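You operate a simulated robot arm through the tools that you are given. There is no shell and no other tool. Be economical: measure what you need, move in short steps, check, and stop when the job is done.

You run a simulated two-armed robot. Do the job below in one go: nothing can be reset, and whatever is moved stays where it is left.

TASK
Take the yellow polishing cloth from the top of the packing table and lay it out flat on the top of the long table.

The check looks at the end state, three seconds after you hand in, the way a careful person would. Anything else that was tipped, shoved, dropped, spilled or broken makes it a failure. Flat cloth is picked up by pressing the open fingertips on it (5 to 10 N) and closing them slowly along it; thin cloth reads only 2 to 8 mm in the jaws.

THE ROBOT
Two 7-joint arms with two-finger parallel grippers on one trunk, on a base that drives. Base frame: it is fixed to the floor where the robot stands at the start and does not move with it; the origin is under the middle of the robot, x ahead of it, y to its left, z up; the surface under the hand at the start is at about z = 0.8. Readings come in m, degrees, newtons and seconds.
The left shoulder is at the start at [0.06, 0.143, 0.901], the right one opposite. With the tool pointing down near the work surface each hand reaches from about 0.32 to 0.74 m from the robot's upright axis, wherever it stands, measured 20 degrees to its own side. Places, roughly: top of the long table [-1.5, 0.2, 0.9]; yellow polishing cloth [0.6, 0.1, 0.8]. Payload 1.57 kg a hand.
Tool frame (each hand has its own): the origin (TCP) lies between the finger pads and is the grasp point; the fingertips stand 0.03 m ahead of it; z points along the fingers, y is the line along which they close. Largest opening 0.11 m; finger width 0.024, thickness 0.012; the body of the gripper, 0.048 by 0.112 m, starts 0.078 m behind the TCP.
Orientation is that of the tool frame in the base frame, as a unit quaternion [x, y, z, w]. With the fingers straight down and closing along the base's y, the tool's x points along the base's -x, its y along +y and its z along -z.

THE INTERFACE
- The arms move only by the tool arm_command. It takes "left_steps", "right_steps" or both (then of equal length, played together; a hand with none holds still); each is a list of rows, each an object of numbers (a shift or turn left out is 0, a gripper value left out holds the last): "dx", "dy", "dz": the shift along the base's x, y, z in units of 40 mm (1.0 is 40 mm); "wx", "wy", "wz": the turn, a rotation vector about the base's x, y, z in units of 5 degrees (1.0 is 5 degrees); "hand": the opening, from 0 (shut) to 1 (fully open). In form: [{"dx": .., "dy": .., "dz": .., "wx": .., "wy": .., "wz": .., "hand": ..}, ...]. A call has 1 to 20 rows; each row shifts and turns the commanded pose from where the row before left it. A call with a number of a shift or a turn outside -1 to 1 is refused whole. A row lasts 0.2 s, in which the tool goes at most 0.05 m and 8.6 degrees; a call with a longer step from one row to the next is refused whole, and so is a gripper value outside its range. A pose out of reach is approached as far as the arm can. The call stops where the force on the tool passes 40 N (or 10 N more than at its start, if that is more) or the arm is blocked; 0.2 s more then pass. The fingers move at their own pace (about 0.045 m/s each) and stop on an object; they squeeze with about 31 N. The grip force told is the motor's: it shows also when the fingers shut on nothing. Time passes only in rows, and 0.2 s behind the last, so rows that do not move let the fingers close. It gives the time, the measured TCP pose, the force on the tool (base axes), the opening and the grip force at its end, in the units of the frame above (readings bear some noise), with the torque about the TCP (base axes, N m) and any sound that the robot's microphone picked up, and new pictures: "views" is both (left out), scene, wrist or none (wrist: the cameras of the hands that moved).
- Cameras (640 x 400 px; columns grow to the right, rows downward): "scene" is now at [0.0538, -0.0033, 1.5205]; the picture's right is [-0.06, -1.00, 0.00], its down [-0.67, 0.04, -0.74] and it looks along [0.74, -0.05, -0.68] (base axes); focal length 271 px, centre (320, 200). "left" rides on the left gripper at [0.07, -0.016, -0.141] in its tool frame; the picture's right is [0.23, 0.97, 0.00], its down [-0.86, 0.20, -0.48] and it looks along [-0.47, 0.11, 0.88] (tool axes); focal length 222 px, centre (320, 200). "right" rides on the right gripper at [0.07, 0.016, -0.141] in its tool frame; the picture's right is [-0.23, 0.97, 0.00], its down [-0.86, -0.20, -0.48] and it looks along [-0.47, -0.11, 0.88] (tool axes); focal length 222 px, centre (320, 200). There is no depth. A picture from a camera that has moved, and an enlarged one, comes with that camera's place and axes in the base frame and with its lens.
- lift_body(by): slides the trunk up (or, below 0, down) by that many m; the arms and the scene camera ride with it, the base frame stays. It gives what a move gives, with no picture.
- base_move(legs): drives the robot by 1 to 6 legs, each [ahead, left, turn to the left] in m, m and degrees, along the robot's own axes; the way and the turn of a leg run together, so that a leg with both is an arc; at most 1.5 m and 180 degrees a leg. The arms and the cameras ride along, it lands a little off, and it stops where it bumps. It gives what a move gives, and a new picture of the scene camera.
- pan_tilt(pan, tilt): turns the head with the scene camera to pan (to the left, within 86 degrees either way) and tilt (down, from -29 to 69), counted from straight ahead of the robot. It gives what a move gives, and a new picture of the scene camera.
- enlarge(camera, box): a new picture of the part [left, top, right, bottom] of that camera's present view, enlarged. It takes no simulated time.
- job_done(): hands the job in; it is judged then, once.

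Work in short steps. Places have to be worked out from the pictures, the camera data and where the tool is seen: move nearer, look again, correct. Check each grasp and each placing, and mend what went wrong. You have 120 turns and 260 pictures in all, those below and enlarged ones among them. Open the grippers and draw the arms clear of the work before you hand the job in, unless the task says otherwise; then end with one line.

The tools are called after "Call:" by a JSON object that holds its "fn" and its "kwargs". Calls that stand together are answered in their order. arm_command: Moves the arms, as the interface text tells. Its arguments: {"type":"object","properties":{"left_steps":{"type":"array","items":{"type":"object","properties":{"dx":{"type":"number"},"dy":{"type":"number"},"dz":{"type":"number"},"wx":{"type":"number"},"wy":{"type":"number"},"wz":{"type":"number"},"hand":{"type":"number"}}}},"right_steps":{"type":"array","items":{"type":"object","properties":{"dx":{"type":"number"},"dy":{"type":"number"},"dz":{"type":"number"},"wx":{"type":"number"},"wy":{"type":"number"},"wz":{"type":"number"},"hand":{"type":"number"}}}},"views":{"type":"string","enum":["both","scene","wrist","none"]}},"required":[]} The other tools are called the same way: lift_body (by) slides the trunk up or down; base_move (legs) drives the base; pan_tilt (pan, tilt) turns the head that bears the scene camera; enlarge (camera, box) takes an enlarged picture of a part of a camera's view; job_done () hands the job in.

At the start:

```text
t: 0.0
left_eef_pos: [0.5007, 0.299, 0.973]
left_orientation: [0.0, 1.0, 0.0, 0.0]
left_wrist_force: [-0.3, -0.3, -0.3]
left_torque: [-0.04, 0.01, -0.02]
left_finger_gap: 0.1098
left_gripper_force: 0.1
right_eef_pos: [0.5798, -0.1912, 1.0384]
right_orientation: [0.0, 1.0, 0.0, 0.001]
right_wrist_force: [0.1, 0.2, 0.5]
right_torque: [0.02, 0.01, -0.04]
right_finger_gap: 0.1097
right_gripper_force: 0.1
trunk travel left (down, up): [-0.5, 0.09]
robot x, y, heading: [0.0018, -0.0007, -0.1]
head pan, tilt: [-3.7, 42.5]
```

scene: 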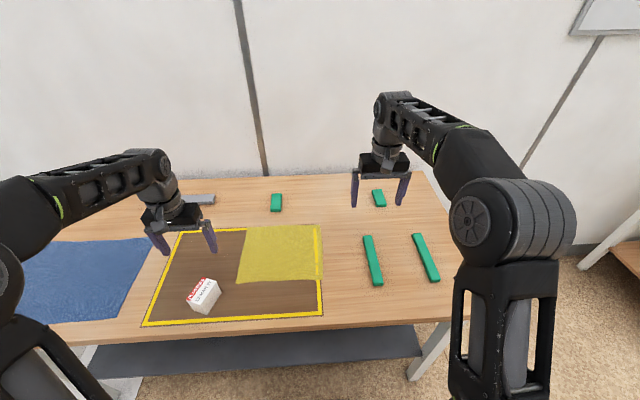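
right: 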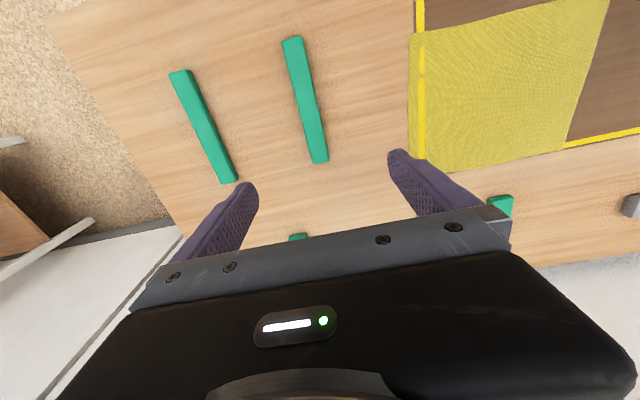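
left: 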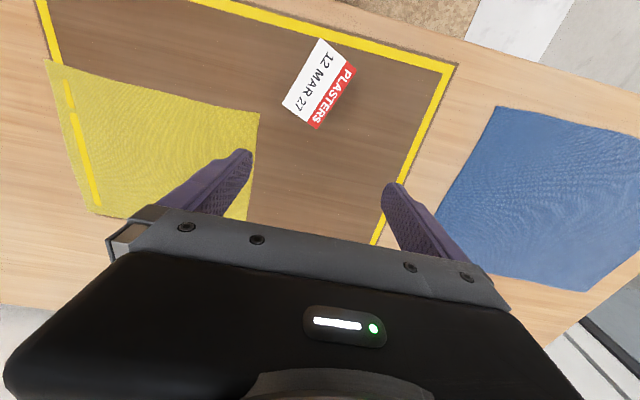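

I'll look at the cloth closely and look around to both sides before moving.

Call:
{"fn": "enlarge", "kwargs": {"camera": "scene", "box": [130, 180, 350, 340]}}

Call:
{"fn": "pan_tilt", "kwargs": {"pan": -86, "tilt": 25}}

Call:
{"fn": "pan_tilt", "kwargs": {"pan": 86, "tilt": 25}}

```text
2.50 times, centred on (240, 260) of scene
camera zoom: at [0.0538, -0.0033, 1.5205], right [-0.06, -1.0, 0.0], down [-0.67, 0.04, -0.74], along [0.74, -0.05, -0.68], focal length 678 px, centre (520, 50)
```

zoom: 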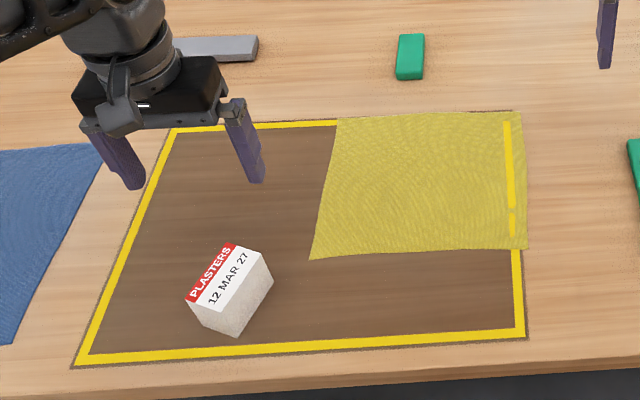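

```text
t: 1.6
left_eef_pos: [0.5004, 0.2994, 0.9735]
left_orientation: [0.001, 1.0, 0.0, 0.0]
left_wrist_force: [-0.4, 0.3, 1.2]
left_torque: [-0.02, 0.01, 0.0]
left_finger_gap: 0.11
left_gripper_force: 0.1
right_eef_pos: [0.579, -0.1914, 1.038]
right_orientation: [0.0, 1.0, 0.001, -0.001]
right_wrist_force: [1.0, -0.4, -0.4]
right_torque: [0.0, 0.01, 0.0]
right_finger_gap: 0.1102
right_gripper_force: 0.1
trunk travel left (down, up): [-0.5, 0.09]
robot x, y, heading: [-0.0005, -0.0015, 0.2]
head pan, tilt: [-85.9, 25.0]
camera scene: at [-0.0227, -0.0899, 1.5475], right [-1.0, -0.07, 0.0], down [-0.03, 0.42, -0.91], along [0.06, -0.9, -0.42], focal length 271 px, centre (320, 200)
```

scene: 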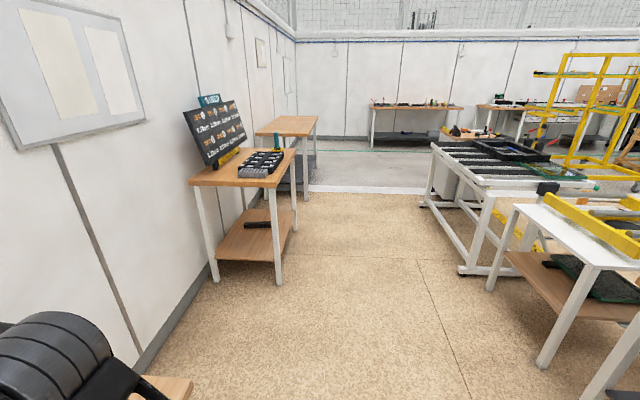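

```text
t: 4.2
left_eef_pos: [0.501, 0.2998, 0.9726]
left_orientation: [0.0, 1.0, -0.001, 0.0]
left_wrist_force: [0.4, 0.6, 0.4]
left_torque: [0.03, 0.01, -0.02]
left_finger_gap: 0.1099
left_gripper_force: 0.0
right_eef_pos: [0.5788, -0.1909, 1.0382]
right_orientation: [0.0, 1.0, 0.0, -0.001]
right_wrist_force: [-0.4, -0.3, -1.5]
right_torque: [0.01, 0.0, 0.02]
right_finger_gap: 0.11
right_gripper_force: 0.1
trunk travel left (down, up): [-0.5, 0.09]
robot x, y, heading: [-0.0009, -0.0036, 0.2]
head pan, tilt: [85.9, 25.0]
camera scene: at [-0.0228, 0.0939, 1.5475], right [1.0, -0.07, 0.0], down [-0.03, -0.42, -0.91], along [0.06, 0.9, -0.42], focal length 271 px, centre (320, 200)
```

scene: 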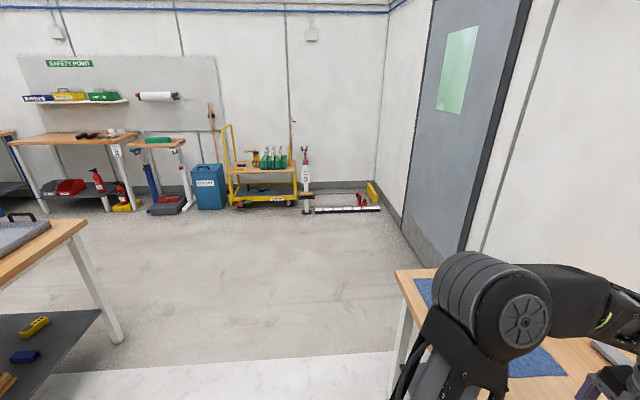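

Both cameras agree: the cloth lies at about x 0.49–0.71, y −0.04–0.21 at z ≈ 0.80, with the long table behind (near corner around [-1.1, 1.3]). I turn the head back and bring both hands above the two near corners.

Call:
{"fn": "pan_tilt", "kwargs": {"pan": 0, "tilt": 50}}

Call:
{"fn": "arm_command", "kwargs": {"left_steps": [{"dx": 0.03, "dy": -0.5375, "dz": -0.3875, "hand": 0.41}, {"dx": 0.03, "dy": -0.5375, "dz": -0.3875}, {"dx": 0.03, "dy": -0.5375, "dz": -0.3875}, {"dx": 0.03, "dy": -0.5375, "dz": -0.3875}, {"dx": 0.03, "dy": -0.5375, "dz": -0.3875}, {"dx": 0.03, "dy": -0.5375, "dz": -0.3875}, {}], "right_steps": [{"dx": -0.296, "dy": 0.796, "dz": -0.658, "hand": 0.41}, {"dx": -0.296, "dy": 0.796, "dz": -0.658}, {"dx": -0.296, "dy": 0.796, "dz": -0.658}, {"dx": -0.296, "dy": 0.796, "dz": -0.658}, {"dx": -0.296, "dy": 0.796, "dz": -0.658}, {"dx": -0.296, "dy": 0.796, "dz": -0.658}, {}]}}

```text
t: 5.8
left_eef_pos: [0.5004, 0.2994, 0.9738]
left_orientation: [0.0, 1.0, -0.001, 0.0]
left_wrist_force: [-0.4, 0.2, 0.1]
left_torque: [0.04, 0.01, -0.02]
left_finger_gap: 0.1101
left_gripper_force: 0.0
right_eef_pos: [0.5813, -0.1915, 1.0379]
right_orientation: [0.0, 1.0, 0.0, 0.0]
right_wrist_force: [0.1, -0.6, -0.3]
right_torque: [0.01, 0.03, -0.03]
right_finger_gap: 0.1099
right_gripper_force: 0.1
trunk travel left (down, up): [-0.5, 0.09]
robot x, y, heading: [-0.0002, 0.0026, -0.2]
head pan, tilt: [0.0, 50.0]
camera scene: at [0.0477, 0.0021, 1.51], right [0.0, -1.0, 0.0], down [-0.77, 0.0, -0.64], along [0.64, 0.0, -0.77], focal length 271 px, centre (320, 200)
```

scene: 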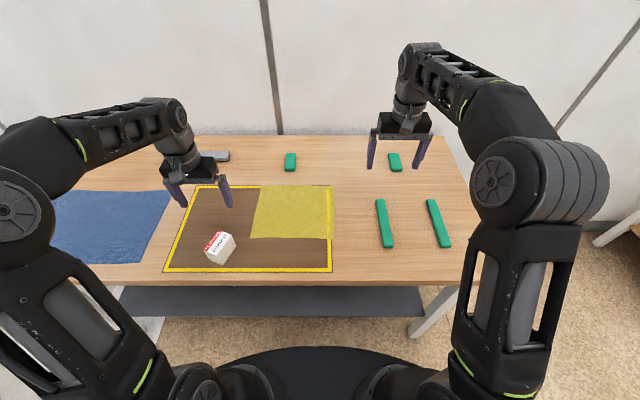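

```text
t: 7.4
left_eef_pos: [0.5097, 0.1687, 0.8803]
left_orientation: [0.0, 1.0, 0.0, 0.0]
left_wrist_force: [-0.1, -0.6, -0.3]
left_torque: [-0.02, 0.03, -0.01]
left_finger_gap: 0.0452
left_gripper_force: 0.1
right_eef_pos: [0.5085, -0.0012, 0.8812]
right_orientation: [0.0, 1.0, 0.0, 0.0]
right_wrist_force: [-0.2, 0.5, -0.4]
right_torque: [0.0, 0.01, -0.01]
right_finger_gap: 0.0452
right_gripper_force: 0.1
trunk travel left (down, up): [-0.5, 0.09]
robot x, y, heading: [0.0011, 0.0039, -0.2]
head pan, tilt: [0.0, 50.0]
camera scene: at [0.0475, 0.0019, 1.5101], right [0.0, -1.0, 0.0], down [-0.77, 0.0, -0.64], along [0.64, 0.0, -0.77], focal length 271 px, centre (320, 200)
camera right: at [0.4371, 0.0161, 1.0218], right [0.23, 0.97, 0.0], down [0.86, -0.2, 0.48], along [0.47, -0.11, -0.88], focal length 222 px, centre (320, 200)
camera left: at [0.4405, 0.1528, 1.0219], right [-0.23, 0.97, 0.0], down [0.86, 0.2, 0.48], along [0.47, 0.11, -0.88], focal length 222 px, centre (320, 200)
```

scene: 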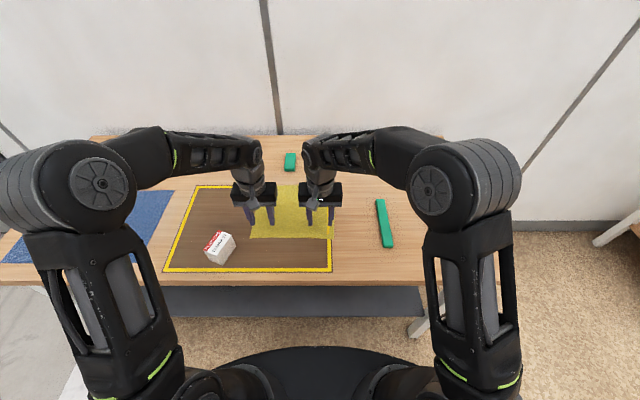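
right: 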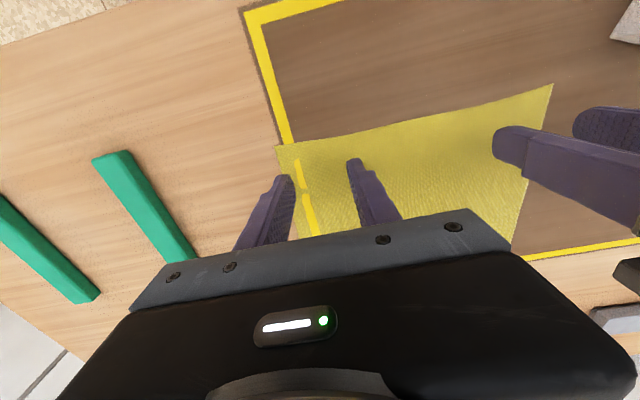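
left: 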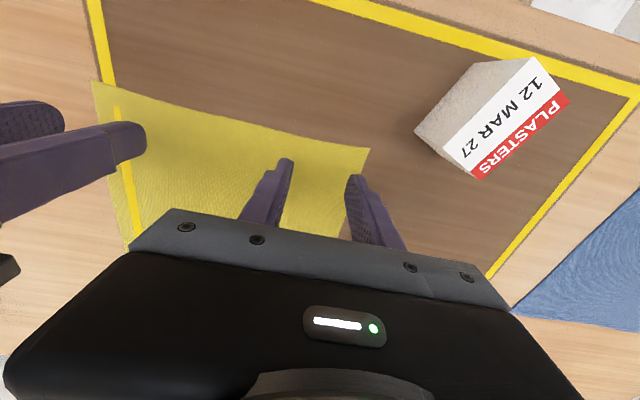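

Hands are above the near corners, each inside the edges. I lower 44 mm, then creep down reading the force.

Call:
{"fn": "arm_command", "kwargs": {"left_steps": [{"dz": -0.5}, {"dz": -0.5}, {"dz": -0.1}, {}], "right_steps": [{"dz": -0.5}, {"dz": -0.5}, {"dz": -0.1}, {}], "views": "none"}}

Call:
{"fn": "arm_command", "kwargs": {"left_steps": [{"dz": -0.05}, {"dz": -0.05}, {}], "right_steps": [{"dz": -0.05}, {"dz": -0.05}, {}], "views": "none"}}

```text
t: 8.4
left_eef_pos: [0.5096, 0.1701, 0.8359]
left_orientation: [0.0, 1.0, 0.0, 0.0]
left_wrist_force: [-0.1, 0.2, -1.1]
left_torque: [0.03, 0.01, 0.01]
left_finger_gap: 0.0451
left_gripper_force: 0.0
right_eef_pos: [0.5087, 0.0004, 0.8366]
right_orientation: [0.001, 1.0, 0.0, 0.0]
right_wrist_force: [-0.1, 0.1, -0.6]
right_torque: [-0.04, -0.03, -0.02]
right_finger_gap: 0.0448
right_gripper_force: 0.1
trunk travel left (down, up): [-0.5, 0.09]
robot x, y, heading: [-0.0014, 0.0021, 0.0]
head pan, tilt: [0.0, 50.0]
```

```text
t: 9.2
left_eef_pos: [0.5094, 0.17, 0.8326]
left_orientation: [0.0, 1.0, 0.001, 0.0]
left_wrist_force: [-0.9, -0.5, -0.1]
left_torque: [-0.01, -0.01, 0.02]
left_finger_gap: 0.0451
left_gripper_force: 0.0
right_eef_pos: [0.5081, 0.0002, 0.8333]
right_orientation: [0.0, 1.0, 0.0, 0.0]
right_wrist_force: [-0.4, 0.3, -0.2]
right_torque: [-0.02, -0.02, 0.02]
right_finger_gap: 0.0453
right_gripper_force: 0.0
trunk travel left (down, up): [-0.5, 0.09]
robot x, y, heading: [-0.0012, 0.0031, -0.1]
head pan, tilt: [0.0, 50.0]
```

No contact yet; continue creeping.

Call:
{"fn": "arm_command", "kwargs": {"left_steps": [{"dz": -0.05}, {}], "right_steps": [{"dz": -0.05}, {}], "views": "none"}}

Call:
{"fn": "arm_command", "kwargs": {"left_steps": [{"dz": -0.04}, {}], "right_steps": [{"dz": -0.05}, {}], "views": "none"}}

```text
t: 9.8
left_eef_pos: [0.5091, 0.1706, 0.8314]
left_orientation: [0.0, 1.0, 0.0, 0.002]
left_wrist_force: [0.0, 1.7, 13.2]
left_torque: [0.07, 0.13, 0.0]
left_finger_gap: 0.0451
left_gripper_force: 0.1
right_eef_pos: [0.5078, -0.0009, 0.8314]
right_orientation: [0.0, 1.0, 0.0, 0.001]
right_wrist_force: [-0.4, 0.7, 0.9]
right_torque: [-0.01, 0.01, 0.02]
right_finger_gap: 0.0449
right_gripper_force: 0.1
trunk travel left (down, up): [-0.5, 0.09]
robot x, y, heading: [0.0014, -0.0002, 0.1]
head pan, tilt: [0.0, 50.0]
```

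```text
t: 10.4
left_eef_pos: [0.5082, 0.1702, 0.8306]
left_orientation: [0.0, 1.0, -0.001, 0.004]
left_wrist_force: [1.6, 5.0, 31.4]
left_torque: [0.23, 0.19, 0.01]
left_finger_gap: 0.0451
left_gripper_force: 0.2
right_eef_pos: [0.507, -0.0003, 0.8309]
right_orientation: [0.001, 1.0, 0.001, 0.002]
right_wrist_force: [1.8, -0.8, 10.9]
right_torque: [-0.23, -0.01, 0.06]
right_finger_gap: 0.0452
right_gripper_force: 0.0
trunk travel left (down, up): [-0.5, 0.09]
robot x, y, heading: [0.0015, 0.0002, 0.2]
head pan, tilt: [0.0, 50.0]
```

Left presses too hard (31 N); I ease it 2 mm and then close both slowly.

Call:
{"fn": "arm_command", "kwargs": {"left_steps": [{"dz": 0.051}, {}], "right_steps": [{"dz": 0.005}, {}], "views": "none"}}

Call:
{"fn": "arm_command", "kwargs": {"left_steps": [{"hand": 0.38}, {"hand": 0.35}, {"hand": 0.32}, {"hand": 0.29}, {"hand": 0.26}, {"hand": 0.23}, {"hand": 0.2}, {"hand": 0.17}, {"hand": 0.14}, {"hand": 0.11}, {"hand": 0.08}, {"hand": 0.05}, {"hand": 0.02}, {"hand": 0}, {}, {}, {}], "right_steps": [{"hand": 0.38}, {"hand": 0.35}, {"hand": 0.32}, {"hand": 0.29}, {"hand": 0.26}, {"hand": 0.23}, {"hand": 0.2}, {"hand": 0.17}, {"hand": 0.14}, {"hand": 0.11}, {"hand": 0.08}, {"hand": 0.05}, {"hand": 0.02}, {"hand": 0}, {}, {}, {}]}}

```text
t: 11.0
left_eef_pos: [0.5076, 0.17, 0.8305]
left_orientation: [0.0, 1.0, 0.0, 0.0]
left_wrist_force: [4.8, 0.7, 17.8]
left_torque: [0.08, 0.0, 0.01]
left_finger_gap: 0.0451
left_gripper_force: 0.0
right_eef_pos: [0.5081, -0.0015, 0.8314]
right_orientation: [0.0, 1.0, 0.002, 0.001]
right_wrist_force: [1.4, -1.5, 22.2]
right_torque: [-0.32, 0.12, 0.06]
right_finger_gap: 0.0454
right_gripper_force: 0.1
trunk travel left (down, up): [-0.5, 0.09]
robot x, y, heading: [0.0009, -0.0011, -0.3]
head pan, tilt: [0.0, 50.0]
```

```text
t: 14.6
left_eef_pos: [0.507, 0.1693, 0.8306]
left_orientation: [0.0, 1.0, 0.0, 0.001]
left_wrist_force: [0.4, -0.4, 0.5]
left_torque: [-0.02, 0.04, 0.02]
left_finger_gap: 0.0
left_gripper_force: 21.4
right_eef_pos: [0.5074, 0.0001, 0.8313]
right_orientation: [0.0, 1.0, 0.001, 0.002]
right_wrist_force: [0.6, -2.8, 38.5]
right_torque: [-0.07, 0.24, 0.0]
right_finger_gap: 0.0022
right_gripper_force: 23.8
trunk travel left (down, up): [-0.5, 0.09]
robot x, y, heading: [-0.0018, -0.0005, 0.1]
head pan, tilt: [0.0, 50.0]
camera scene: at [0.0446, 0.0017, 1.5102], right [0.0, -1.0, 0.0], down [-0.76, 0.0, -0.64], along [0.64, 0.0, -0.76], focal length 271 px, centre (320, 200)
camera right: at [0.4361, 0.0163, 0.9725], right [0.23, 0.97, 0.0], down [0.85, -0.2, 0.48], along [0.47, -0.11, -0.88], focal length 222 px, centre (320, 200)
camera left: at [0.437, 0.1545, 0.9734], right [-0.23, 0.97, 0.0], down [0.85, 0.2, 0.48], along [0.47, 0.11, -0.88], focal length 222 px, centre (320, 200)
```

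scene: 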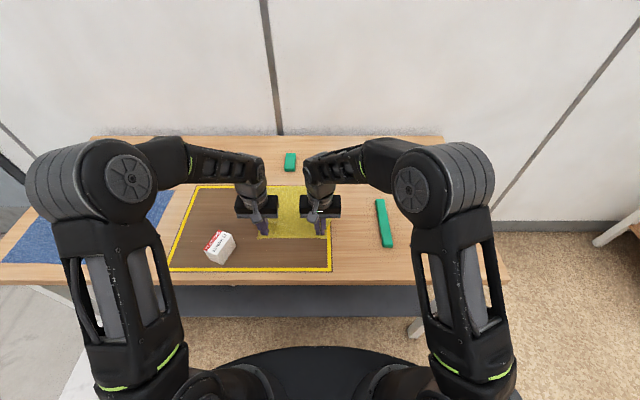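
right: 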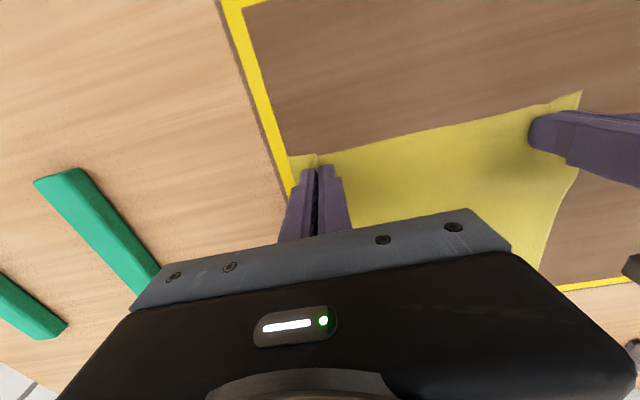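
left: 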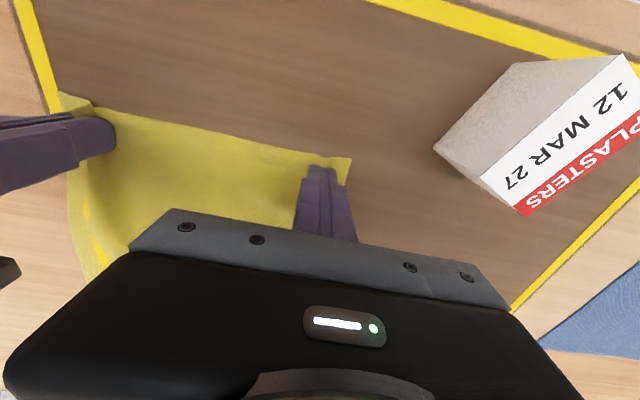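

Right has the cloth (2.2 mm); left shut on nothing after the fold slipped out. I ease the right, lift and reopen the left, shifting it inward (corner now about [0.49, 0.19]).

Call:
{"fn": "arm_command", "kwargs": {"left_steps": [{"dz": 0.4}, {"hand": 0.4, "dy": -0.35, "dx": 0.1}, {}, {"dz": -0.25}, {"dz": -0.11}, {}], "right_steps": [{"dz": 0.05}, {}, {}, {}, {}, {}], "views": "wrist"}}

```text
t: 16.0
left_eef_pos: [0.5125, 0.1581, 0.8318]
left_orientation: [0.0, 1.0, 0.0, 0.0]
left_wrist_force: [-0.1, -0.2, -1.2]
left_torque: [0.0, 0.05, -0.02]
left_finger_gap: 0.0439
left_gripper_force: 0.0
right_eef_pos: [0.5077, -0.0009, 0.8318]
right_orientation: [0.0, 1.0, -0.001, -0.001]
right_wrist_force: [0.4, -3.2, 13.9]
right_torque: [-0.12, 0.06, 0.01]
right_finger_gap: 0.0019
right_gripper_force: 23.7
trunk travel left (down, up): [-0.5, 0.09]
robot x, y, heading: [-0.0022, 0.0018, 0.3]
head pan, tilt: [0.0, 50.0]
camera right: at [0.4367, 0.0166, 0.9728], right [0.23, 0.97, 0.0], down [0.86, -0.2, 0.48], along [0.47, -0.11, -0.88], focal length 222 px, centre (320, 200)
camera left: at [0.442, 0.1411, 0.9737], right [-0.23, 0.97, 0.0], down [0.85, 0.2, 0.48], along [0.47, 0.11, -0.88], focal length 222 px, centre (320, 200)
```

right: 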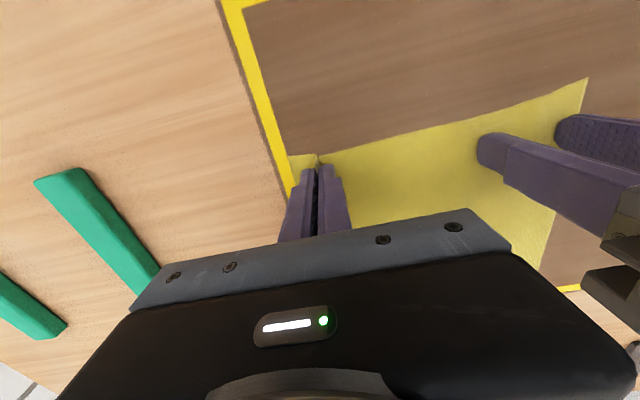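
left: 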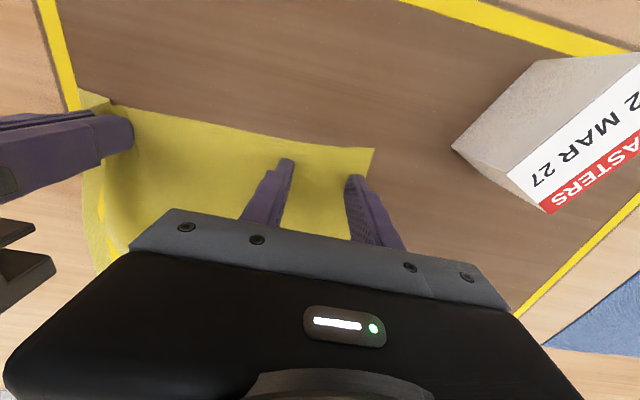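

Left is placed well, just inside the corner; shift 4 mm inward and press to about 10 N.

Call:
{"fn": "arm_command", "kwargs": {"left_steps": [{"dy": -0.1}, {"dz": -0.035}, {}], "views": "none"}}

```text
t: 16.8
left_eef_pos: [0.5116, 0.1514, 0.8314]
left_orientation: [0.0, 1.0, -0.001, 0.001]
left_wrist_force: [-0.6, 1.0, 9.5]
left_torque: [0.12, 0.07, 0.02]
left_finger_gap: 0.0439
left_gripper_force: 0.2
right_eef_pos: [0.5081, -0.0016, 0.8307]
right_orientation: [0.001, 1.0, 0.0, 0.001]
right_wrist_force: [-0.7, -1.2, 6.1]
right_torque: [-0.06, 0.02, -0.02]
right_finger_gap: 0.0022
right_gripper_force: 23.8
trunk travel left (down, up): [-0.5, 0.09]
robot x, y, heading: [0.0024, 0.0005, -0.0]
head pan, tilt: [0.0, 50.0]
```

9.5 N now. Close halfway slowly and check force.

Call:
{"fn": "arm_command", "kwargs": {"left_steps": [{"hand": 0.375}, {"hand": 0.35}, {"hand": 0.325}, {"hand": 0.3}, {"hand": 0.275}, {"hand": 0.25}, {"hand": 0.225}, {"hand": 0.2}], "views": "none"}}

```text
t: 18.6
left_eef_pos: [0.5116, 0.1525, 0.8311]
left_orientation: [0.0, 1.0, 0.0, 0.002]
left_wrist_force: [0.6, -3.1, 18.1]
left_torque: [0.07, 0.08, -0.01]
left_finger_gap: 0.021
left_gripper_force: 0.1
right_eef_pos: [0.5079, -0.001, 0.833]
right_orientation: [-0.001, 1.0, 0.001, 0.001]
right_wrist_force: [0.4, 2.9, -0.1]
right_torque: [0.04, -0.04, 0.0]
right_finger_gap: 0.002
right_gripper_force: 24.8
trunk travel left (down, up): [-0.5, 0.09]
robot x, y, heading: [0.0003, -0.0014, 0.1]
head pan, tilt: [0.0, 50.0]
```

Pressing holds; finish closing.

Call:
{"fn": "arm_command", "kwargs": {"left_steps": [{"hand": 0.175}, {"hand": 0.15}, {"hand": 0.125}, {"hand": 0.1}, {"hand": 0.075}, {"hand": 0.05}, {"hand": 0.025}, {"hand": 0}, {}, {}], "views": "wrist"}}

```text
t: 20.8
left_eef_pos: [0.5105, 0.1515, 0.8318]
left_orientation: [0.0, 1.0, 0.0, 0.001]
left_wrist_force: [1.5, -7.9, 20.4]
left_torque: [-0.18, 0.1, 0.01]
left_finger_gap: 0.0058
left_gripper_force: 26.1
right_eef_pos: [0.5079, -0.0002, 0.8319]
right_orientation: [0.0, 1.0, 0.001, 0.0]
right_wrist_force: [0.4, 6.7, -0.9]
right_torque: [0.24, 0.0, 0.0]
right_finger_gap: 0.0022
right_gripper_force: 23.7
trunk travel left (down, up): [-0.5, 0.09]
robot x, y, heading: [0.0016, 0.0005, -0.0]
head pan, tilt: [0.0, 50.0]
camera left: at [0.4415, 0.1363, 0.9731], right [-0.23, 0.97, 0.0], down [0.85, 0.2, 0.48], along [0.47, 0.11, -0.88], focal length 222 px, centre (320, 200)
```

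left: 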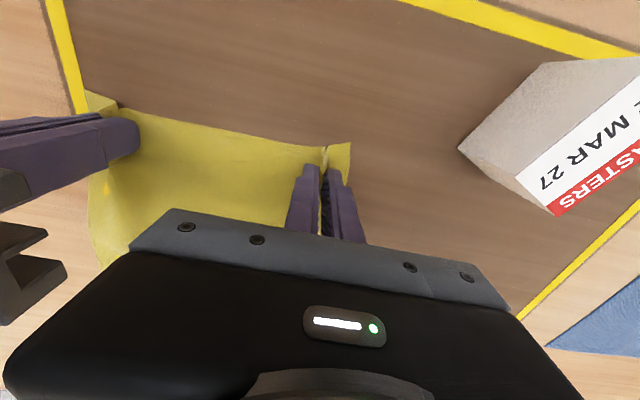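

Both hands hold the cloth (5.8 and 2.2 mm). I lift slowly and check.

Call:
{"fn": "arm_command", "kwargs": {"left_steps": [{"dz": 0.3}, {"dz": 0.5}, {"dz": 0.6, "dx": 0.3}, {"dz": 0.6, "dx": 0.3}, {"dz": 0.6, "dx": 0.3}, {"dz": 0.6, "dx": 0.3}, {"dz": 0.6, "dx": 0.3}, {"dz": 0.6}, {"dz": 0.6}, {"dz": 0.6}, {"dz": 0.6}, {"dz": 0.6}], "right_steps": [{"dz": 0.3}, {"dz": 0.5}, {"dz": 0.6, "dx": 0.3}, {"dz": 0.6, "dx": 0.3}, {"dz": 0.6, "dx": 0.3}, {"dz": 0.6, "dx": 0.3}, {"dz": 0.6, "dx": 0.3}, {"dz": 0.6}, {"dz": 0.6}, {"dz": 0.6}, {"dz": 0.6}, {"dz": 0.6}]}}

```text
t: 23.4
left_eef_pos: [0.5726, 0.1519, 1.0418]
left_orientation: [0.0, 1.0, 0.0, 0.0]
left_wrist_force: [-0.1, -7.1, -1.4]
left_torque: [-0.26, -0.01, -0.05]
left_finger_gap: 0.002
left_gripper_force: 23.8
left hand out of reach, approached as far as the arm can: row 10, 11, 12
right_eef_pos: [0.5672, -0.0001, 1.0208]
right_orientation: [0.0, 1.0, 0.001, 0.001]
right_wrist_force: [0.2, 7.4, 1.6]
right_torque: [0.26, -0.04, 0.03]
right_finger_gap: 0.0024
right_gripper_force: 23.4
right hand out of reach, approached as far as the arm can: row 9, 10, 11, 12
trunk travel left (down, up): [-0.5, 0.09]
robot x, y, heading: [-0.0027, 0.0049, 0.2]
head pan, tilt: [0.0, 50.0]
camera scene: at [0.0477, 0.0021, 1.51], right [0.0, -1.0, 0.0], down [-0.77, 0.0, -0.64], along [0.64, 0.0, -0.77], focal length 271 px, centre (320, 200)
camera right: at [0.497, 0.0168, 1.1615], right [0.23, 0.97, 0.0], down [0.85, -0.2, 0.48], along [0.47, -0.11, -0.88], focal length 222 px, centre (320, 200)
camera left: at [0.5029, 0.1365, 1.1848], right [-0.23, 0.97, 0.0], down [0.85, 0.2, 0.48], along [0.47, 0.11, -0.88], focal length 222 px, centre (320, 200)
```

scene: 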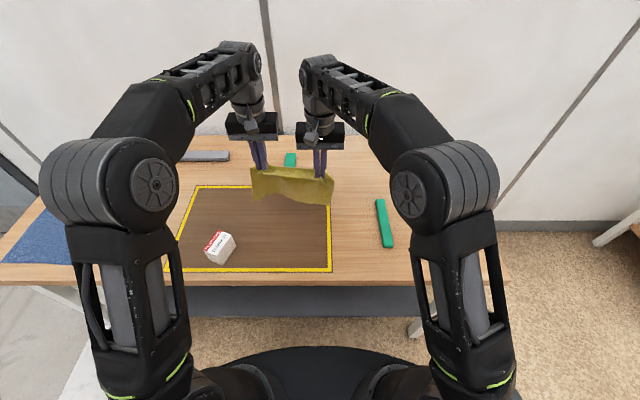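
right: 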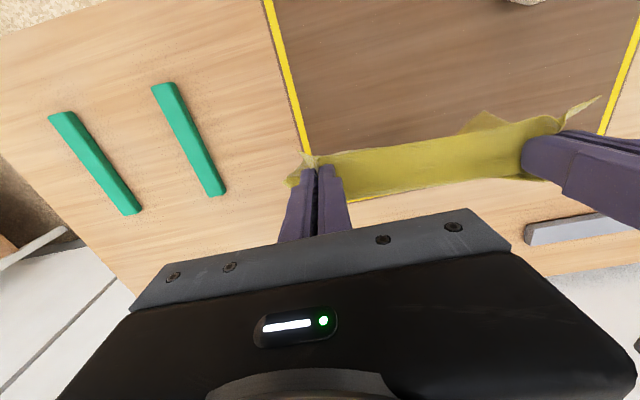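
left: 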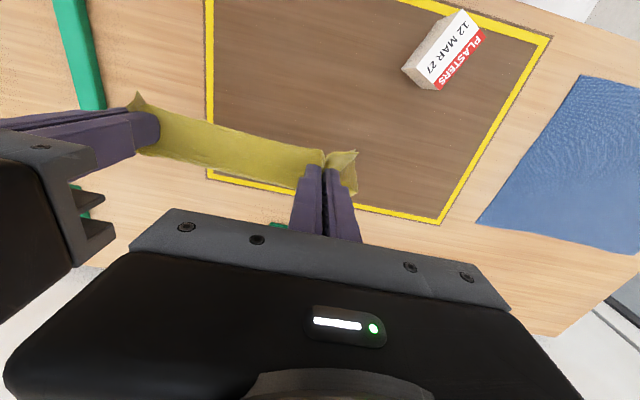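

The cloth is up and taut between both hands. I bring the hands back toward the robot (both regain their height) and relax the pull slightly.

Call:
{"fn": "arm_command", "kwargs": {"left_steps": [{"dx": -0.5}, {"dx": -0.5}, {"dx": -0.5}, {"dx": -0.5}, {"dx": -0.5}, {"dx": -0.5}, {"dx": -0.5, "dy": -0.1}, {"dx": -0.2}, {}], "right_steps": [{"dx": -0.5}, {"dx": -0.5}, {"dx": -0.5}, {"dx": -0.5}, {"dx": -0.5}, {"dx": -0.5}, {"dx": -0.5, "dy": 0.05}, {"dx": -0.2}, {}], "views": "scene"}}

Call:
{"fn": "lift_body", "kwargs": {"by": 0.08}}

```text
t: 25.4
left_eef_pos: [0.4263, 0.1479, 1.042]
left_orientation: [-0.001, 1.0, 0.001, 0.001]
left_wrist_force: [-0.6, -1.6, -0.2]
left_torque: [-0.06, 0.0, 0.03]
left_finger_gap: 0.002
left_gripper_force: 23.9
right_eef_pos: [0.4205, 0.0, 1.0206]
right_orientation: [0.0, 1.0, 0.0, 0.001]
right_wrist_force: [0.1, 2.0, -0.1]
right_torque: [0.13, 0.01, 0.03]
right_finger_gap: 0.0022
right_gripper_force: 23.6
trunk travel left (down, up): [-0.5, 0.09]
robot x, y, heading: [-0.0021, 0.0018, -0.0]
head pan, tilt: [0.0, 50.0]
camera scene: at [0.0477, 0.002, 1.51], right [0.0, -1.0, 0.0], down [-0.77, 0.0, -0.64], along [0.64, 0.0, -0.77], focal length 271 px, centre (320, 200)
```

scene: 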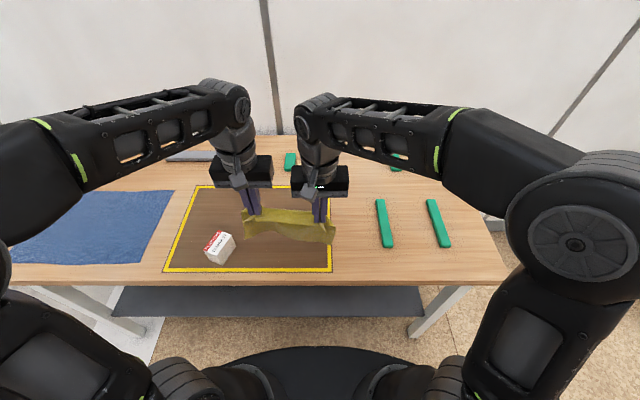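

```text
t: 26.5
left_eef_pos: [0.4253, 0.1489, 1.1218]
left_orientation: [0.0, 1.0, 0.0, 0.0]
left_wrist_force: [-0.1, -1.3, 0.0]
left_torque: [-0.04, 0.01, -0.03]
left_finger_gap: 0.002
left_gripper_force: 23.4
right_eef_pos: [0.4206, 0.0003, 1.1002]
right_orientation: [0.0, 1.0, 0.0, 0.0]
right_wrist_force: [-0.1, 2.2, 0.4]
right_torque: [0.05, 0.0, -0.04]
right_finger_gap: 0.0021
right_gripper_force: 23.9
trunk travel left (down, up): [-0.58, 0.01]
robot x, y, heading: [0.0002, -0.0049, 0.2]
head pan, tilt: [0.0, 50.0]
```

Both readings are good. I level the right hand with the left, then back off 0.2 m and turn 90° left to look at the long table on my left.

Call:
{"fn": "arm_command", "kwargs": {"right_steps": [{"dz": 0.26, "dx": 0.06}, {"dz": 0.26, "dx": 0.06}, {}], "views": "none"}}

Call:
{"fn": "base_move", "kwargs": {"legs": [[-0.22, 0, 0], [0, 0, 90]]}}

Call:
{"fn": "pan_tilt", "kwargs": {"pan": 80, "tilt": 30}}

```text
t: 27.3
left_eef_pos: [0.4267, 0.149, 1.1223]
left_orientation: [0.0, 1.0, 0.0, 0.0]
left_wrist_force: [-0.2, -0.7, 0.7]
left_torque: [-0.01, 0.01, 0.02]
left_finger_gap: 0.0021
left_gripper_force: 23.7
right_eef_pos: [0.4256, 0.0014, 1.1213]
right_orientation: [0.0, 1.0, 0.0, 0.001]
right_wrist_force: [-0.5, 0.5, -0.7]
right_torque: [0.04, 0.0, 0.01]
right_finger_gap: 0.0019
right_gripper_force: 23.8
trunk travel left (down, up): [-0.58, 0.01]
robot x, y, heading: [0.0018, 0.0018, -0.1]
head pan, tilt: [0.0, 50.0]
```

```text
t: 32.9
left_eef_pos: [-0.369, 0.4258, 1.1214]
left_orientation: [-0.706, 0.709, 0.0, 0.0]
left_wrist_force: [0.9, 0.0, -0.2]
left_torque: [0.01, -0.05, -0.04]
left_finger_gap: 0.002
left_gripper_force: 23.0
right_eef_pos: [-0.223, 0.4256, 1.1207]
right_orientation: [-0.707, 0.708, 0.0, 0.001]
right_wrist_force: [-0.3, -0.9, 1.1]
right_torque: [-0.02, 0.06, -0.03]
right_finger_gap: 0.002
right_gripper_force: 23.4
trunk travel left (down, up): [-0.58, 0.01]
robot x, y, heading: [-0.2229, 0.0003, 89.8]
head pan, tilt: [0.0, 50.0]
camera scene: at [-0.2216, 0.0492, 1.59], right [1.0, 0.0, 0.0], down [0.0, -0.77, -0.64], along [0.0, 0.64, -0.77], focal length 271 px, centre (320, 200)
```

scene: 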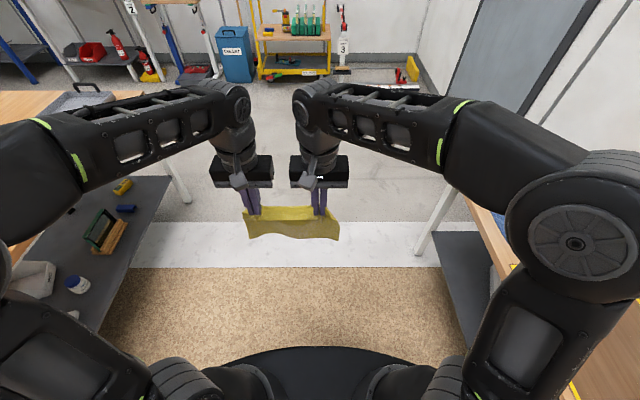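

```text
t: 34.4
left_eef_pos: [-0.3681, 0.4265, 1.1216]
left_orientation: [-0.706, 0.708, 0.0, 0.0]
left_wrist_force: [0.4, 0.0, 0.5]
left_torque: [-0.02, -0.02, -0.01]
left_finger_gap: 0.0021
left_gripper_force: 23.8
right_eef_pos: [-0.2236, 0.426, 1.1205]
right_orientation: [-0.707, 0.708, 0.001, 0.0]
right_wrist_force: [-0.5, -0.3, -0.4]
right_torque: [-0.06, 0.03, -0.03]
right_finger_gap: 0.0023
right_gripper_force: 23.7
trunk travel left (down, up): [-0.58, 0.01]
robot x, y, heading: [-0.2206, 0.0025, 89.7]
head pan, tilt: [80.0, 30.0]
camera scene: at [-0.3107, -0.0117, 1.6195], right [0.18, 0.98, 0.0], down [0.49, -0.09, -0.87], along [-0.85, 0.15, -0.5], focal length 271 px, centre (320, 200)
```

scene: 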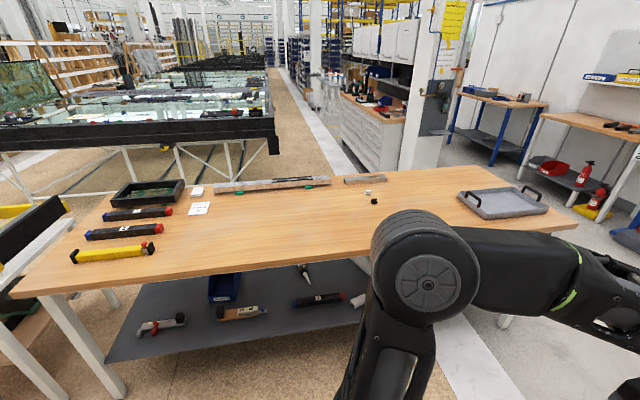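

The long table spans about x −1.07 to −1.72, y −0.9 to 1.3, and is clear around [-1.3, 0.1]. I turn the rest of the way to face it, still clear of it.

Call:
{"fn": "base_move", "kwargs": {"legs": [[0, 0, 90]]}}

Call:
{"fn": "pan_tilt", "kwargs": {"pan": 0, "tilt": 35}}

```text
t: 38.6
left_eef_pos: [-0.65, -0.145, 1.122]
left_orientation: [1.0, -0.003, 0.0, 0.0]
left_wrist_force: [-0.8, 0.4, 0.6]
left_torque: [0.01, 0.0, 0.01]
left_finger_gap: 0.0021
left_gripper_force: 23.8
right_eef_pos: [-0.648, 0.0007, 1.1213]
right_orientation: [1.0, -0.003, 0.0, -0.001]
right_wrist_force: [-0.7, -0.4, 0.4]
right_torque: [-0.02, 0.04, 0.0]
right_finger_gap: 0.0022
right_gripper_force: 23.7
trunk travel left (down, up): [-0.58, 0.01]
robot x, y, heading: [-0.2219, -0.0017, 179.6]
head pan, tilt: [80.0, 30.0]
camera scene: at [-0.208, -0.0872, 1.6196], right [-0.98, 0.18, 0.0], down [0.09, 0.49, -0.87], along [-0.16, -0.85, -0.5], focal length 271 px, centre (320, 200)
```

scene: 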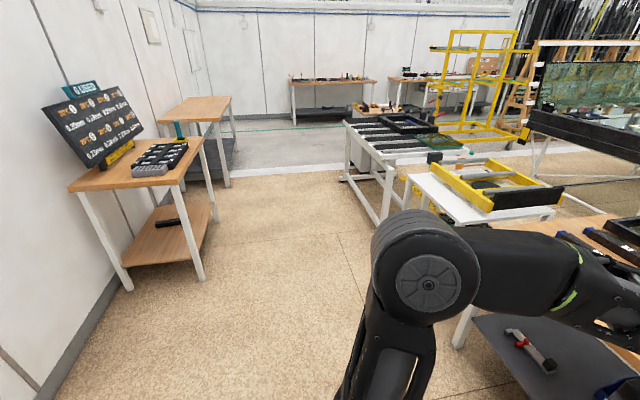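

```text
t: 40.1
left_eef_pos: [-0.6486, -0.1447, 1.1223]
left_orientation: [1.0, -0.003, 0.0, 0.0]
left_wrist_force: [-0.8, 0.8, -0.5]
left_torque: [0.03, 0.0, -0.04]
left_finger_gap: 0.0019
left_gripper_force: 23.3
right_eef_pos: [-0.6484, 0.0015, 1.1203]
right_orientation: [1.0, -0.003, 0.0, 0.0]
right_wrist_force: [-0.3, -1.2, 0.5]
right_torque: [-0.02, 0.02, -0.04]
right_finger_gap: 0.0022
right_gripper_force: 23.5
trunk travel left (down, up): [-0.58, 0.01]
robot x, y, heading: [-0.2215, 0.0013, 179.6]
head pan, tilt: [0.0, 35.0]
camera scene: at [-0.2798, 0.0024, 1.6118], right [0.01, 1.0, 0.0], down [0.57, 0.0, -0.82], along [-0.82, 0.0, -0.57], focal length 271 px, centre (320, 200)
```

scene: 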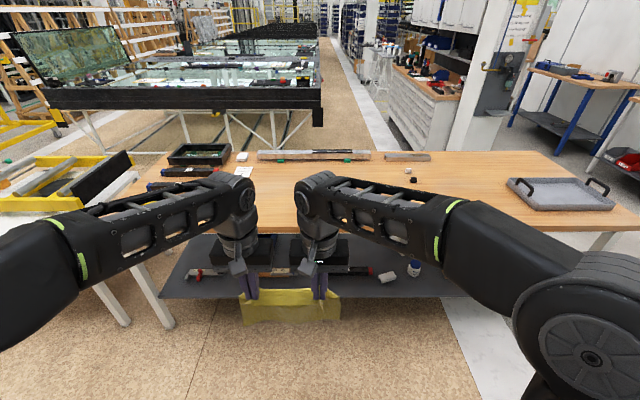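

The table is clear in front. I tilt both hands 40° forward and raise them 0.1 m so the hem clears the table edge.

Call:
{"fn": "arm_command", "kwargs": {"left_steps": [{"dz": 0.3, "wy": 1}, {"dz": 0.3, "wy": 1}, {"dz": 0.3, "wy": 1}, {"dz": 0.3, "wy": 1}, {"dz": 0.3, "wy": 1}, {"dz": 0.3, "wy": 1}, {"dz": 0.3, "wy": 1}, {"dz": 0.3, "wy": 1}, {}], "right_steps": [{"dz": 0.3, "wy": 1}, {"dz": 0.3, "wy": 1}, {"dz": 0.3, "wy": 1}, {"dz": 0.3, "wy": 1}, {"dz": 0.3, "wy": 1}, {"dz": 0.3, "wy": 1}, {"dz": 0.3, "wy": 1}, {"dz": 0.3, "wy": 1}, {}], "views": "scene"}}

```text
t: 42.1
left_eef_pos: [-0.6486, -0.1458, 1.218]
left_orientation: [0.94, -0.004, -0.342, 0.001]
left_wrist_force: [-0.2, 0.7, -0.2]
left_torque: [0.03, -0.02, -0.03]
left_finger_gap: 0.0019
left_gripper_force: 23.8
right_eef_pos: [-0.649, 0.0027, 1.2165]
right_orientation: [0.939, -0.003, -0.343, 0.0]
right_wrist_force: [-1.5, -1.9, -0.3]
right_torque: [-0.03, 0.0, -0.03]
right_finger_gap: 0.002
right_gripper_force: 23.9
trunk travel left (down, up): [-0.58, 0.01]
robot x, y, heading: [-0.2258, 0.0021, 179.8]
head pan, tilt: [0.0, 35.0]
camera scene: at [-0.2803, 0.0024, 1.6117], right [0.01, 1.0, 0.0], down [0.57, 0.0, -0.82], along [-0.82, 0.01, -0.57], focal length 271 px, centre (320, 200)
```

scene: 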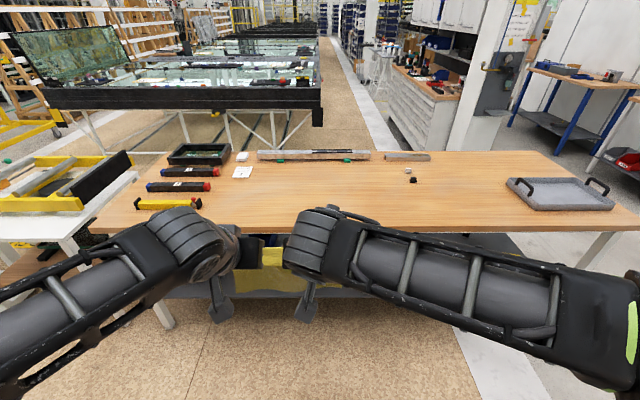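

Tilt is good. Drive ahead 0.48 m with 0.1 m to the right so the hands come over the clear part of the table.

Call:
{"fn": "base_move", "kwargs": {"legs": [[0.3, -0.1, 0], [0.18, 0, 0]]}}

Call:
{"fn": "pan_tilt", "kwargs": {"pan": 0, "tilt": 55}}

```text
t: 45.4
left_eef_pos: [-1.1288, -0.0424, 1.2177]
left_orientation: [0.94, -0.004, -0.342, 0.001]
left_wrist_force: [-0.2, 1.7, -0.3]
left_torque: [0.04, -0.03, -0.06]
left_finger_gap: 0.0018
left_gripper_force: 23.9
right_eef_pos: [-1.1304, 0.1046, 1.2165]
right_orientation: [0.94, -0.003, -0.342, 0.001]
right_wrist_force: [-0.2, -1.8, 0.8]
right_torque: [0.0, 0.0, 0.02]
right_finger_gap: 0.0021
right_gripper_force: 23.6
trunk travel left (down, up): [-0.58, 0.01]
robot x, y, heading: [-0.7036, 0.1055, 179.9]
head pan, tilt: [0.0, 35.0]
camera scene: at [-0.7609, 0.1059, 1.6117], right [0.01, 1.0, 0.0], down [0.57, 0.0, -0.82], along [-0.82, 0.0, -0.57], focal length 271 px, centre (320, 200)
```

scene: 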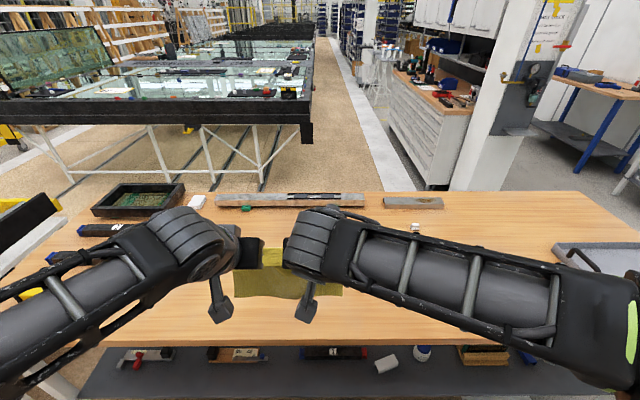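

```text
t: 46.2
left_eef_pos: [-1.1267, -0.0429, 1.2188]
left_orientation: [0.94, -0.003, -0.342, 0.001]
left_wrist_force: [-0.5, 1.5, 0.4]
left_torque: [0.03, 0.03, -0.04]
left_finger_gap: 0.002
left_gripper_force: 23.5
right_eef_pos: [-1.1278, 0.1045, 1.2162]
right_orientation: [0.94, -0.003, -0.342, 0.001]
right_wrist_force: [0.2, -1.5, 0.4]
right_torque: [-0.04, 0.0, 0.04]
right_finger_gap: 0.0022
right_gripper_force: 24.0
trunk travel left (down, up): [-0.58, 0.01]
robot x, y, heading: [-0.7012, 0.1046, 179.7]
head pan, tilt: [0.0, 55.0]
camera scene: at [-0.7435, 0.1058, 1.5836], right [0.01, 1.0, 0.0], down [0.82, 0.0, -0.57], along [-0.57, 0.0, -0.82], focal length 271 px, centre (320, 200)
```

scene: 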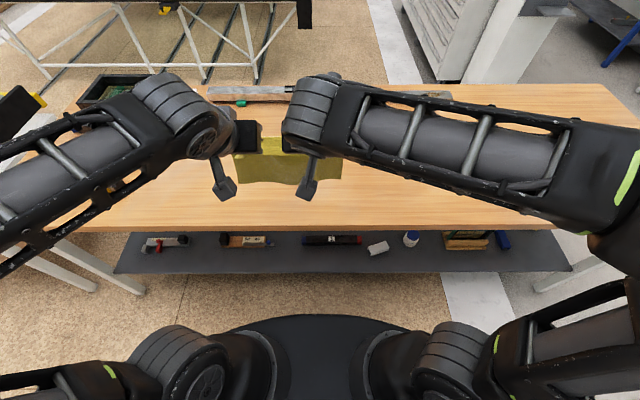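

I check the table's near edge to pin down its height and position.

Call:
{"fn": "enlarge", "kwargs": {"camera": "scene", "box": [160, 130, 480, 250]}}

```text
2.00 times, centred on (320, 190) of scene
camera zoom: at [-0.7435, 0.1058, 1.5836], right [0.01, 1.0, 0.0], down [0.82, 0.0, -0.57], along [-0.57, 0.0, -0.82], focal length 542 px, centre (320, 220)
```

zoom: 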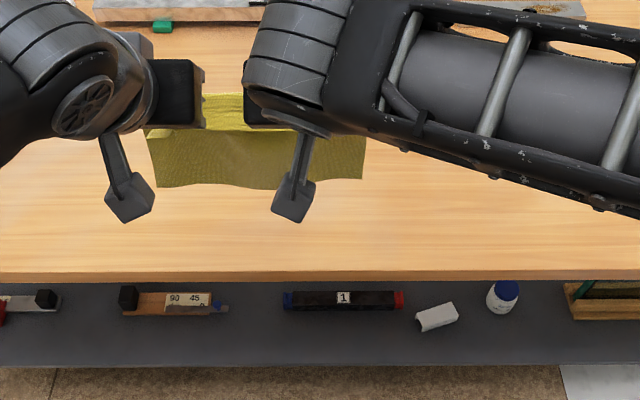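

Triangulating gives an edge nearer x ≈ −1.15 and a top between 0.8 and 0.9, so I'll find the height by watching the hem. First extend hands forward and lower to TCP z 1.13.

Call:
{"fn": "arm_command", "kwargs": {"left_steps": [{"dx": -0.6, "dz": -0.22}, {"dx": -0.6, "dz": -0.22}, {"dx": -0.6, "dz": -0.22}, {"dx": -0.6, "dz": -0.22}, {"dx": -0.6, "dz": -0.22}, {"dx": -0.6, "dz": -0.22}, {"dx": -0.6, "dz": -0.22}, {"dx": -0.6, "dz": -0.22}, {"dx": -0.2, "dz": -0.22}, {"dz": -0.22}, {}], "right_steps": [{"dx": -0.6, "dz": -0.22}, {"dx": -0.6, "dz": -0.22}, {"dx": -0.6, "dz": -0.22}, {"dx": -0.6, "dz": -0.22}, {"dx": -0.6, "dz": -0.22}, {"dx": -0.6, "dz": -0.22}, {"dx": -0.6, "dz": -0.22}, {"dx": -0.6, "dz": -0.22}, {"dx": -0.2, "dz": -0.22}, {"dz": -0.22}, {}]}}

```text
t: 48.6
left_eef_pos: [-1.3285, -0.0424, 1.1321]
left_orientation: [0.94, -0.003, -0.342, 0.001]
left_wrist_force: [-0.5, 1.3, 0.7]
left_torque: [0.04, -0.01, -0.05]
left_finger_gap: 0.0022
left_gripper_force: 23.2
right_eef_pos: [-1.3266, 0.1052, 1.129]
right_orientation: [0.94, -0.003, -0.342, 0.001]
right_wrist_force: [-0.1, -1.4, 0.1]
right_torque: [-0.03, 0.0, 0.03]
right_finger_gap: 0.002
right_gripper_force: 23.8
trunk travel left (down, up): [-0.58, 0.01]
robot x, y, heading: [-0.7029, 0.1043, 179.9]
head pan, tilt: [0.0, 55.0]
camera scene: at [-0.7432, 0.1058, 1.5835], right [0.01, 1.0, 0.0], down [0.82, 0.0, -0.57], along [-0.57, 0.0, -0.82], focal length 271 px, centre (320, 200)
camera right: at [-1.1839, 0.0893, 1.193], right [-0.18, -0.97, 0.15], down [-0.35, 0.21, 0.92], along [-0.92, 0.11, -0.37], focal length 222 px, centre (320, 200)
camera left: at [-1.1839, -0.0258, 1.1954], right [0.17, -0.98, -0.14], down [-0.35, -0.19, 0.92], along [-0.92, -0.11, -0.37], focal length 222 px, centre (320, 200)
```

scene: 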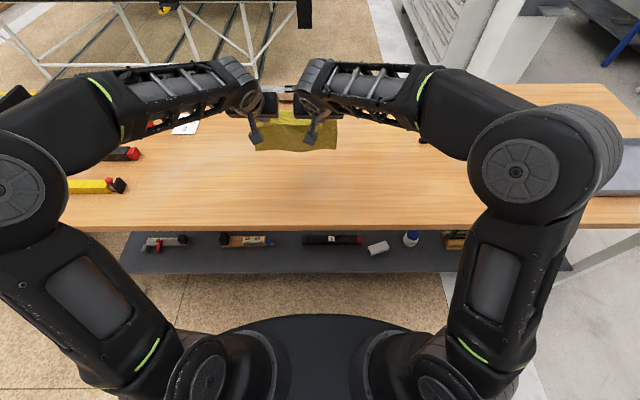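
right: 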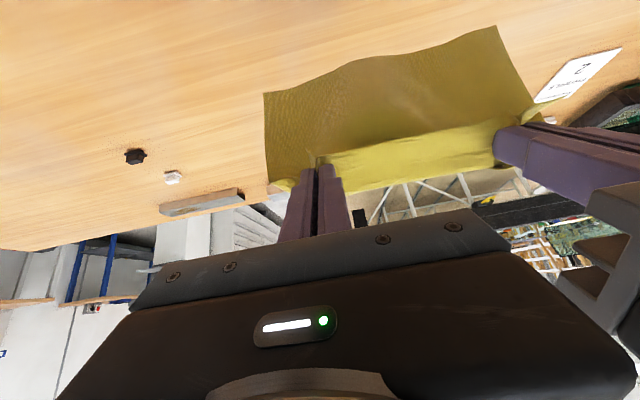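
left: 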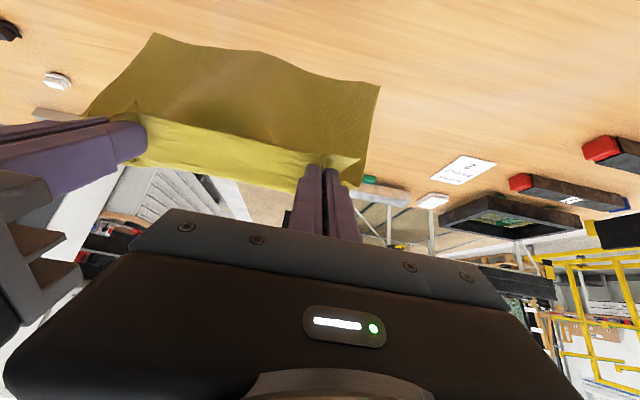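

Triangulating the small black box from two cameras gives the table top z ≈ 0.89 and edge x ≈ −1.13; the hem is just about at the surface. I raise a bit, drive 0.08 m closer and reach 0.06 m further so the cloth lands well inside the table.

Call:
{"fn": "arm_command", "kwargs": {"left_steps": [{"dz": 0.5}, {"dz": 0.5}, {"dx": -0.5}, {"dx": -0.5}, {"dx": -0.5}, {}], "right_steps": [{"dz": 0.5}, {"dz": 0.5}, {"dx": -0.5}, {"dx": -0.5}, {"dx": -0.5}, {}], "views": "none"}}

Call:
{"fn": "base_move", "kwargs": {"legs": [[0.08, 0, 0]]}}

```text
t: 50.0
left_eef_pos: [-1.3874, -0.0437, 1.1705]
left_orientation: [0.94, -0.003, -0.342, 0.0]
left_wrist_force: [1.1, 1.4, 0.1]
left_torque: [-0.02, 0.03, -0.07]
left_finger_gap: 0.0022
left_gripper_force: 23.3
right_eef_pos: [-1.3869, 0.1032, 1.1696]
right_orientation: [0.939, -0.002, -0.343, 0.001]
right_wrist_force: [-0.2, -0.9, -0.2]
right_torque: [-0.02, 0.03, 0.02]
right_finger_gap: 0.0019
right_gripper_force: 24.1
trunk travel left (down, up): [-0.58, 0.01]
robot x, y, heading: [-0.7024, 0.1044, 179.7]
head pan, tilt: [0.0, 55.0]
```

```text
t: 51.0
left_eef_pos: [-1.4704, -0.0424, 1.1697]
left_orientation: [0.94, -0.003, -0.341, 0.001]
left_wrist_force: [-0.4, 1.0, -0.9]
left_torque: [-0.02, -0.02, -0.03]
left_finger_gap: 0.002
left_gripper_force: 23.9
right_eef_pos: [-1.4693, 0.1044, 1.168]
right_orientation: [0.94, -0.003, -0.342, 0.002]
right_wrist_force: [-0.4, -1.2, -0.7]
right_torque: [-0.04, -0.04, 0.0]
right_finger_gap: 0.0022
right_gripper_force: 24.2
trunk travel left (down, up): [-0.58, 0.01]
robot x, y, heading: [-0.7819, 0.1068, 179.7]
head pan, tilt: [0.0, 55.0]
camera scene: at [-0.8251, 0.1063, 1.5835], right [0.01, 1.0, 0.0], down [0.82, -0.01, -0.57], along [-0.57, 0.0, -0.82], focal length 271 px, centre (320, 200)
```

scene: 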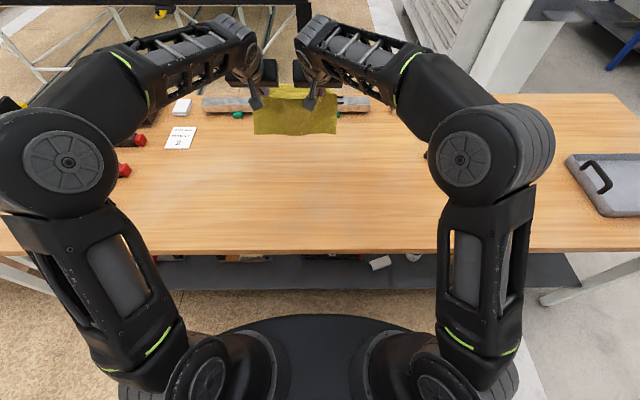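

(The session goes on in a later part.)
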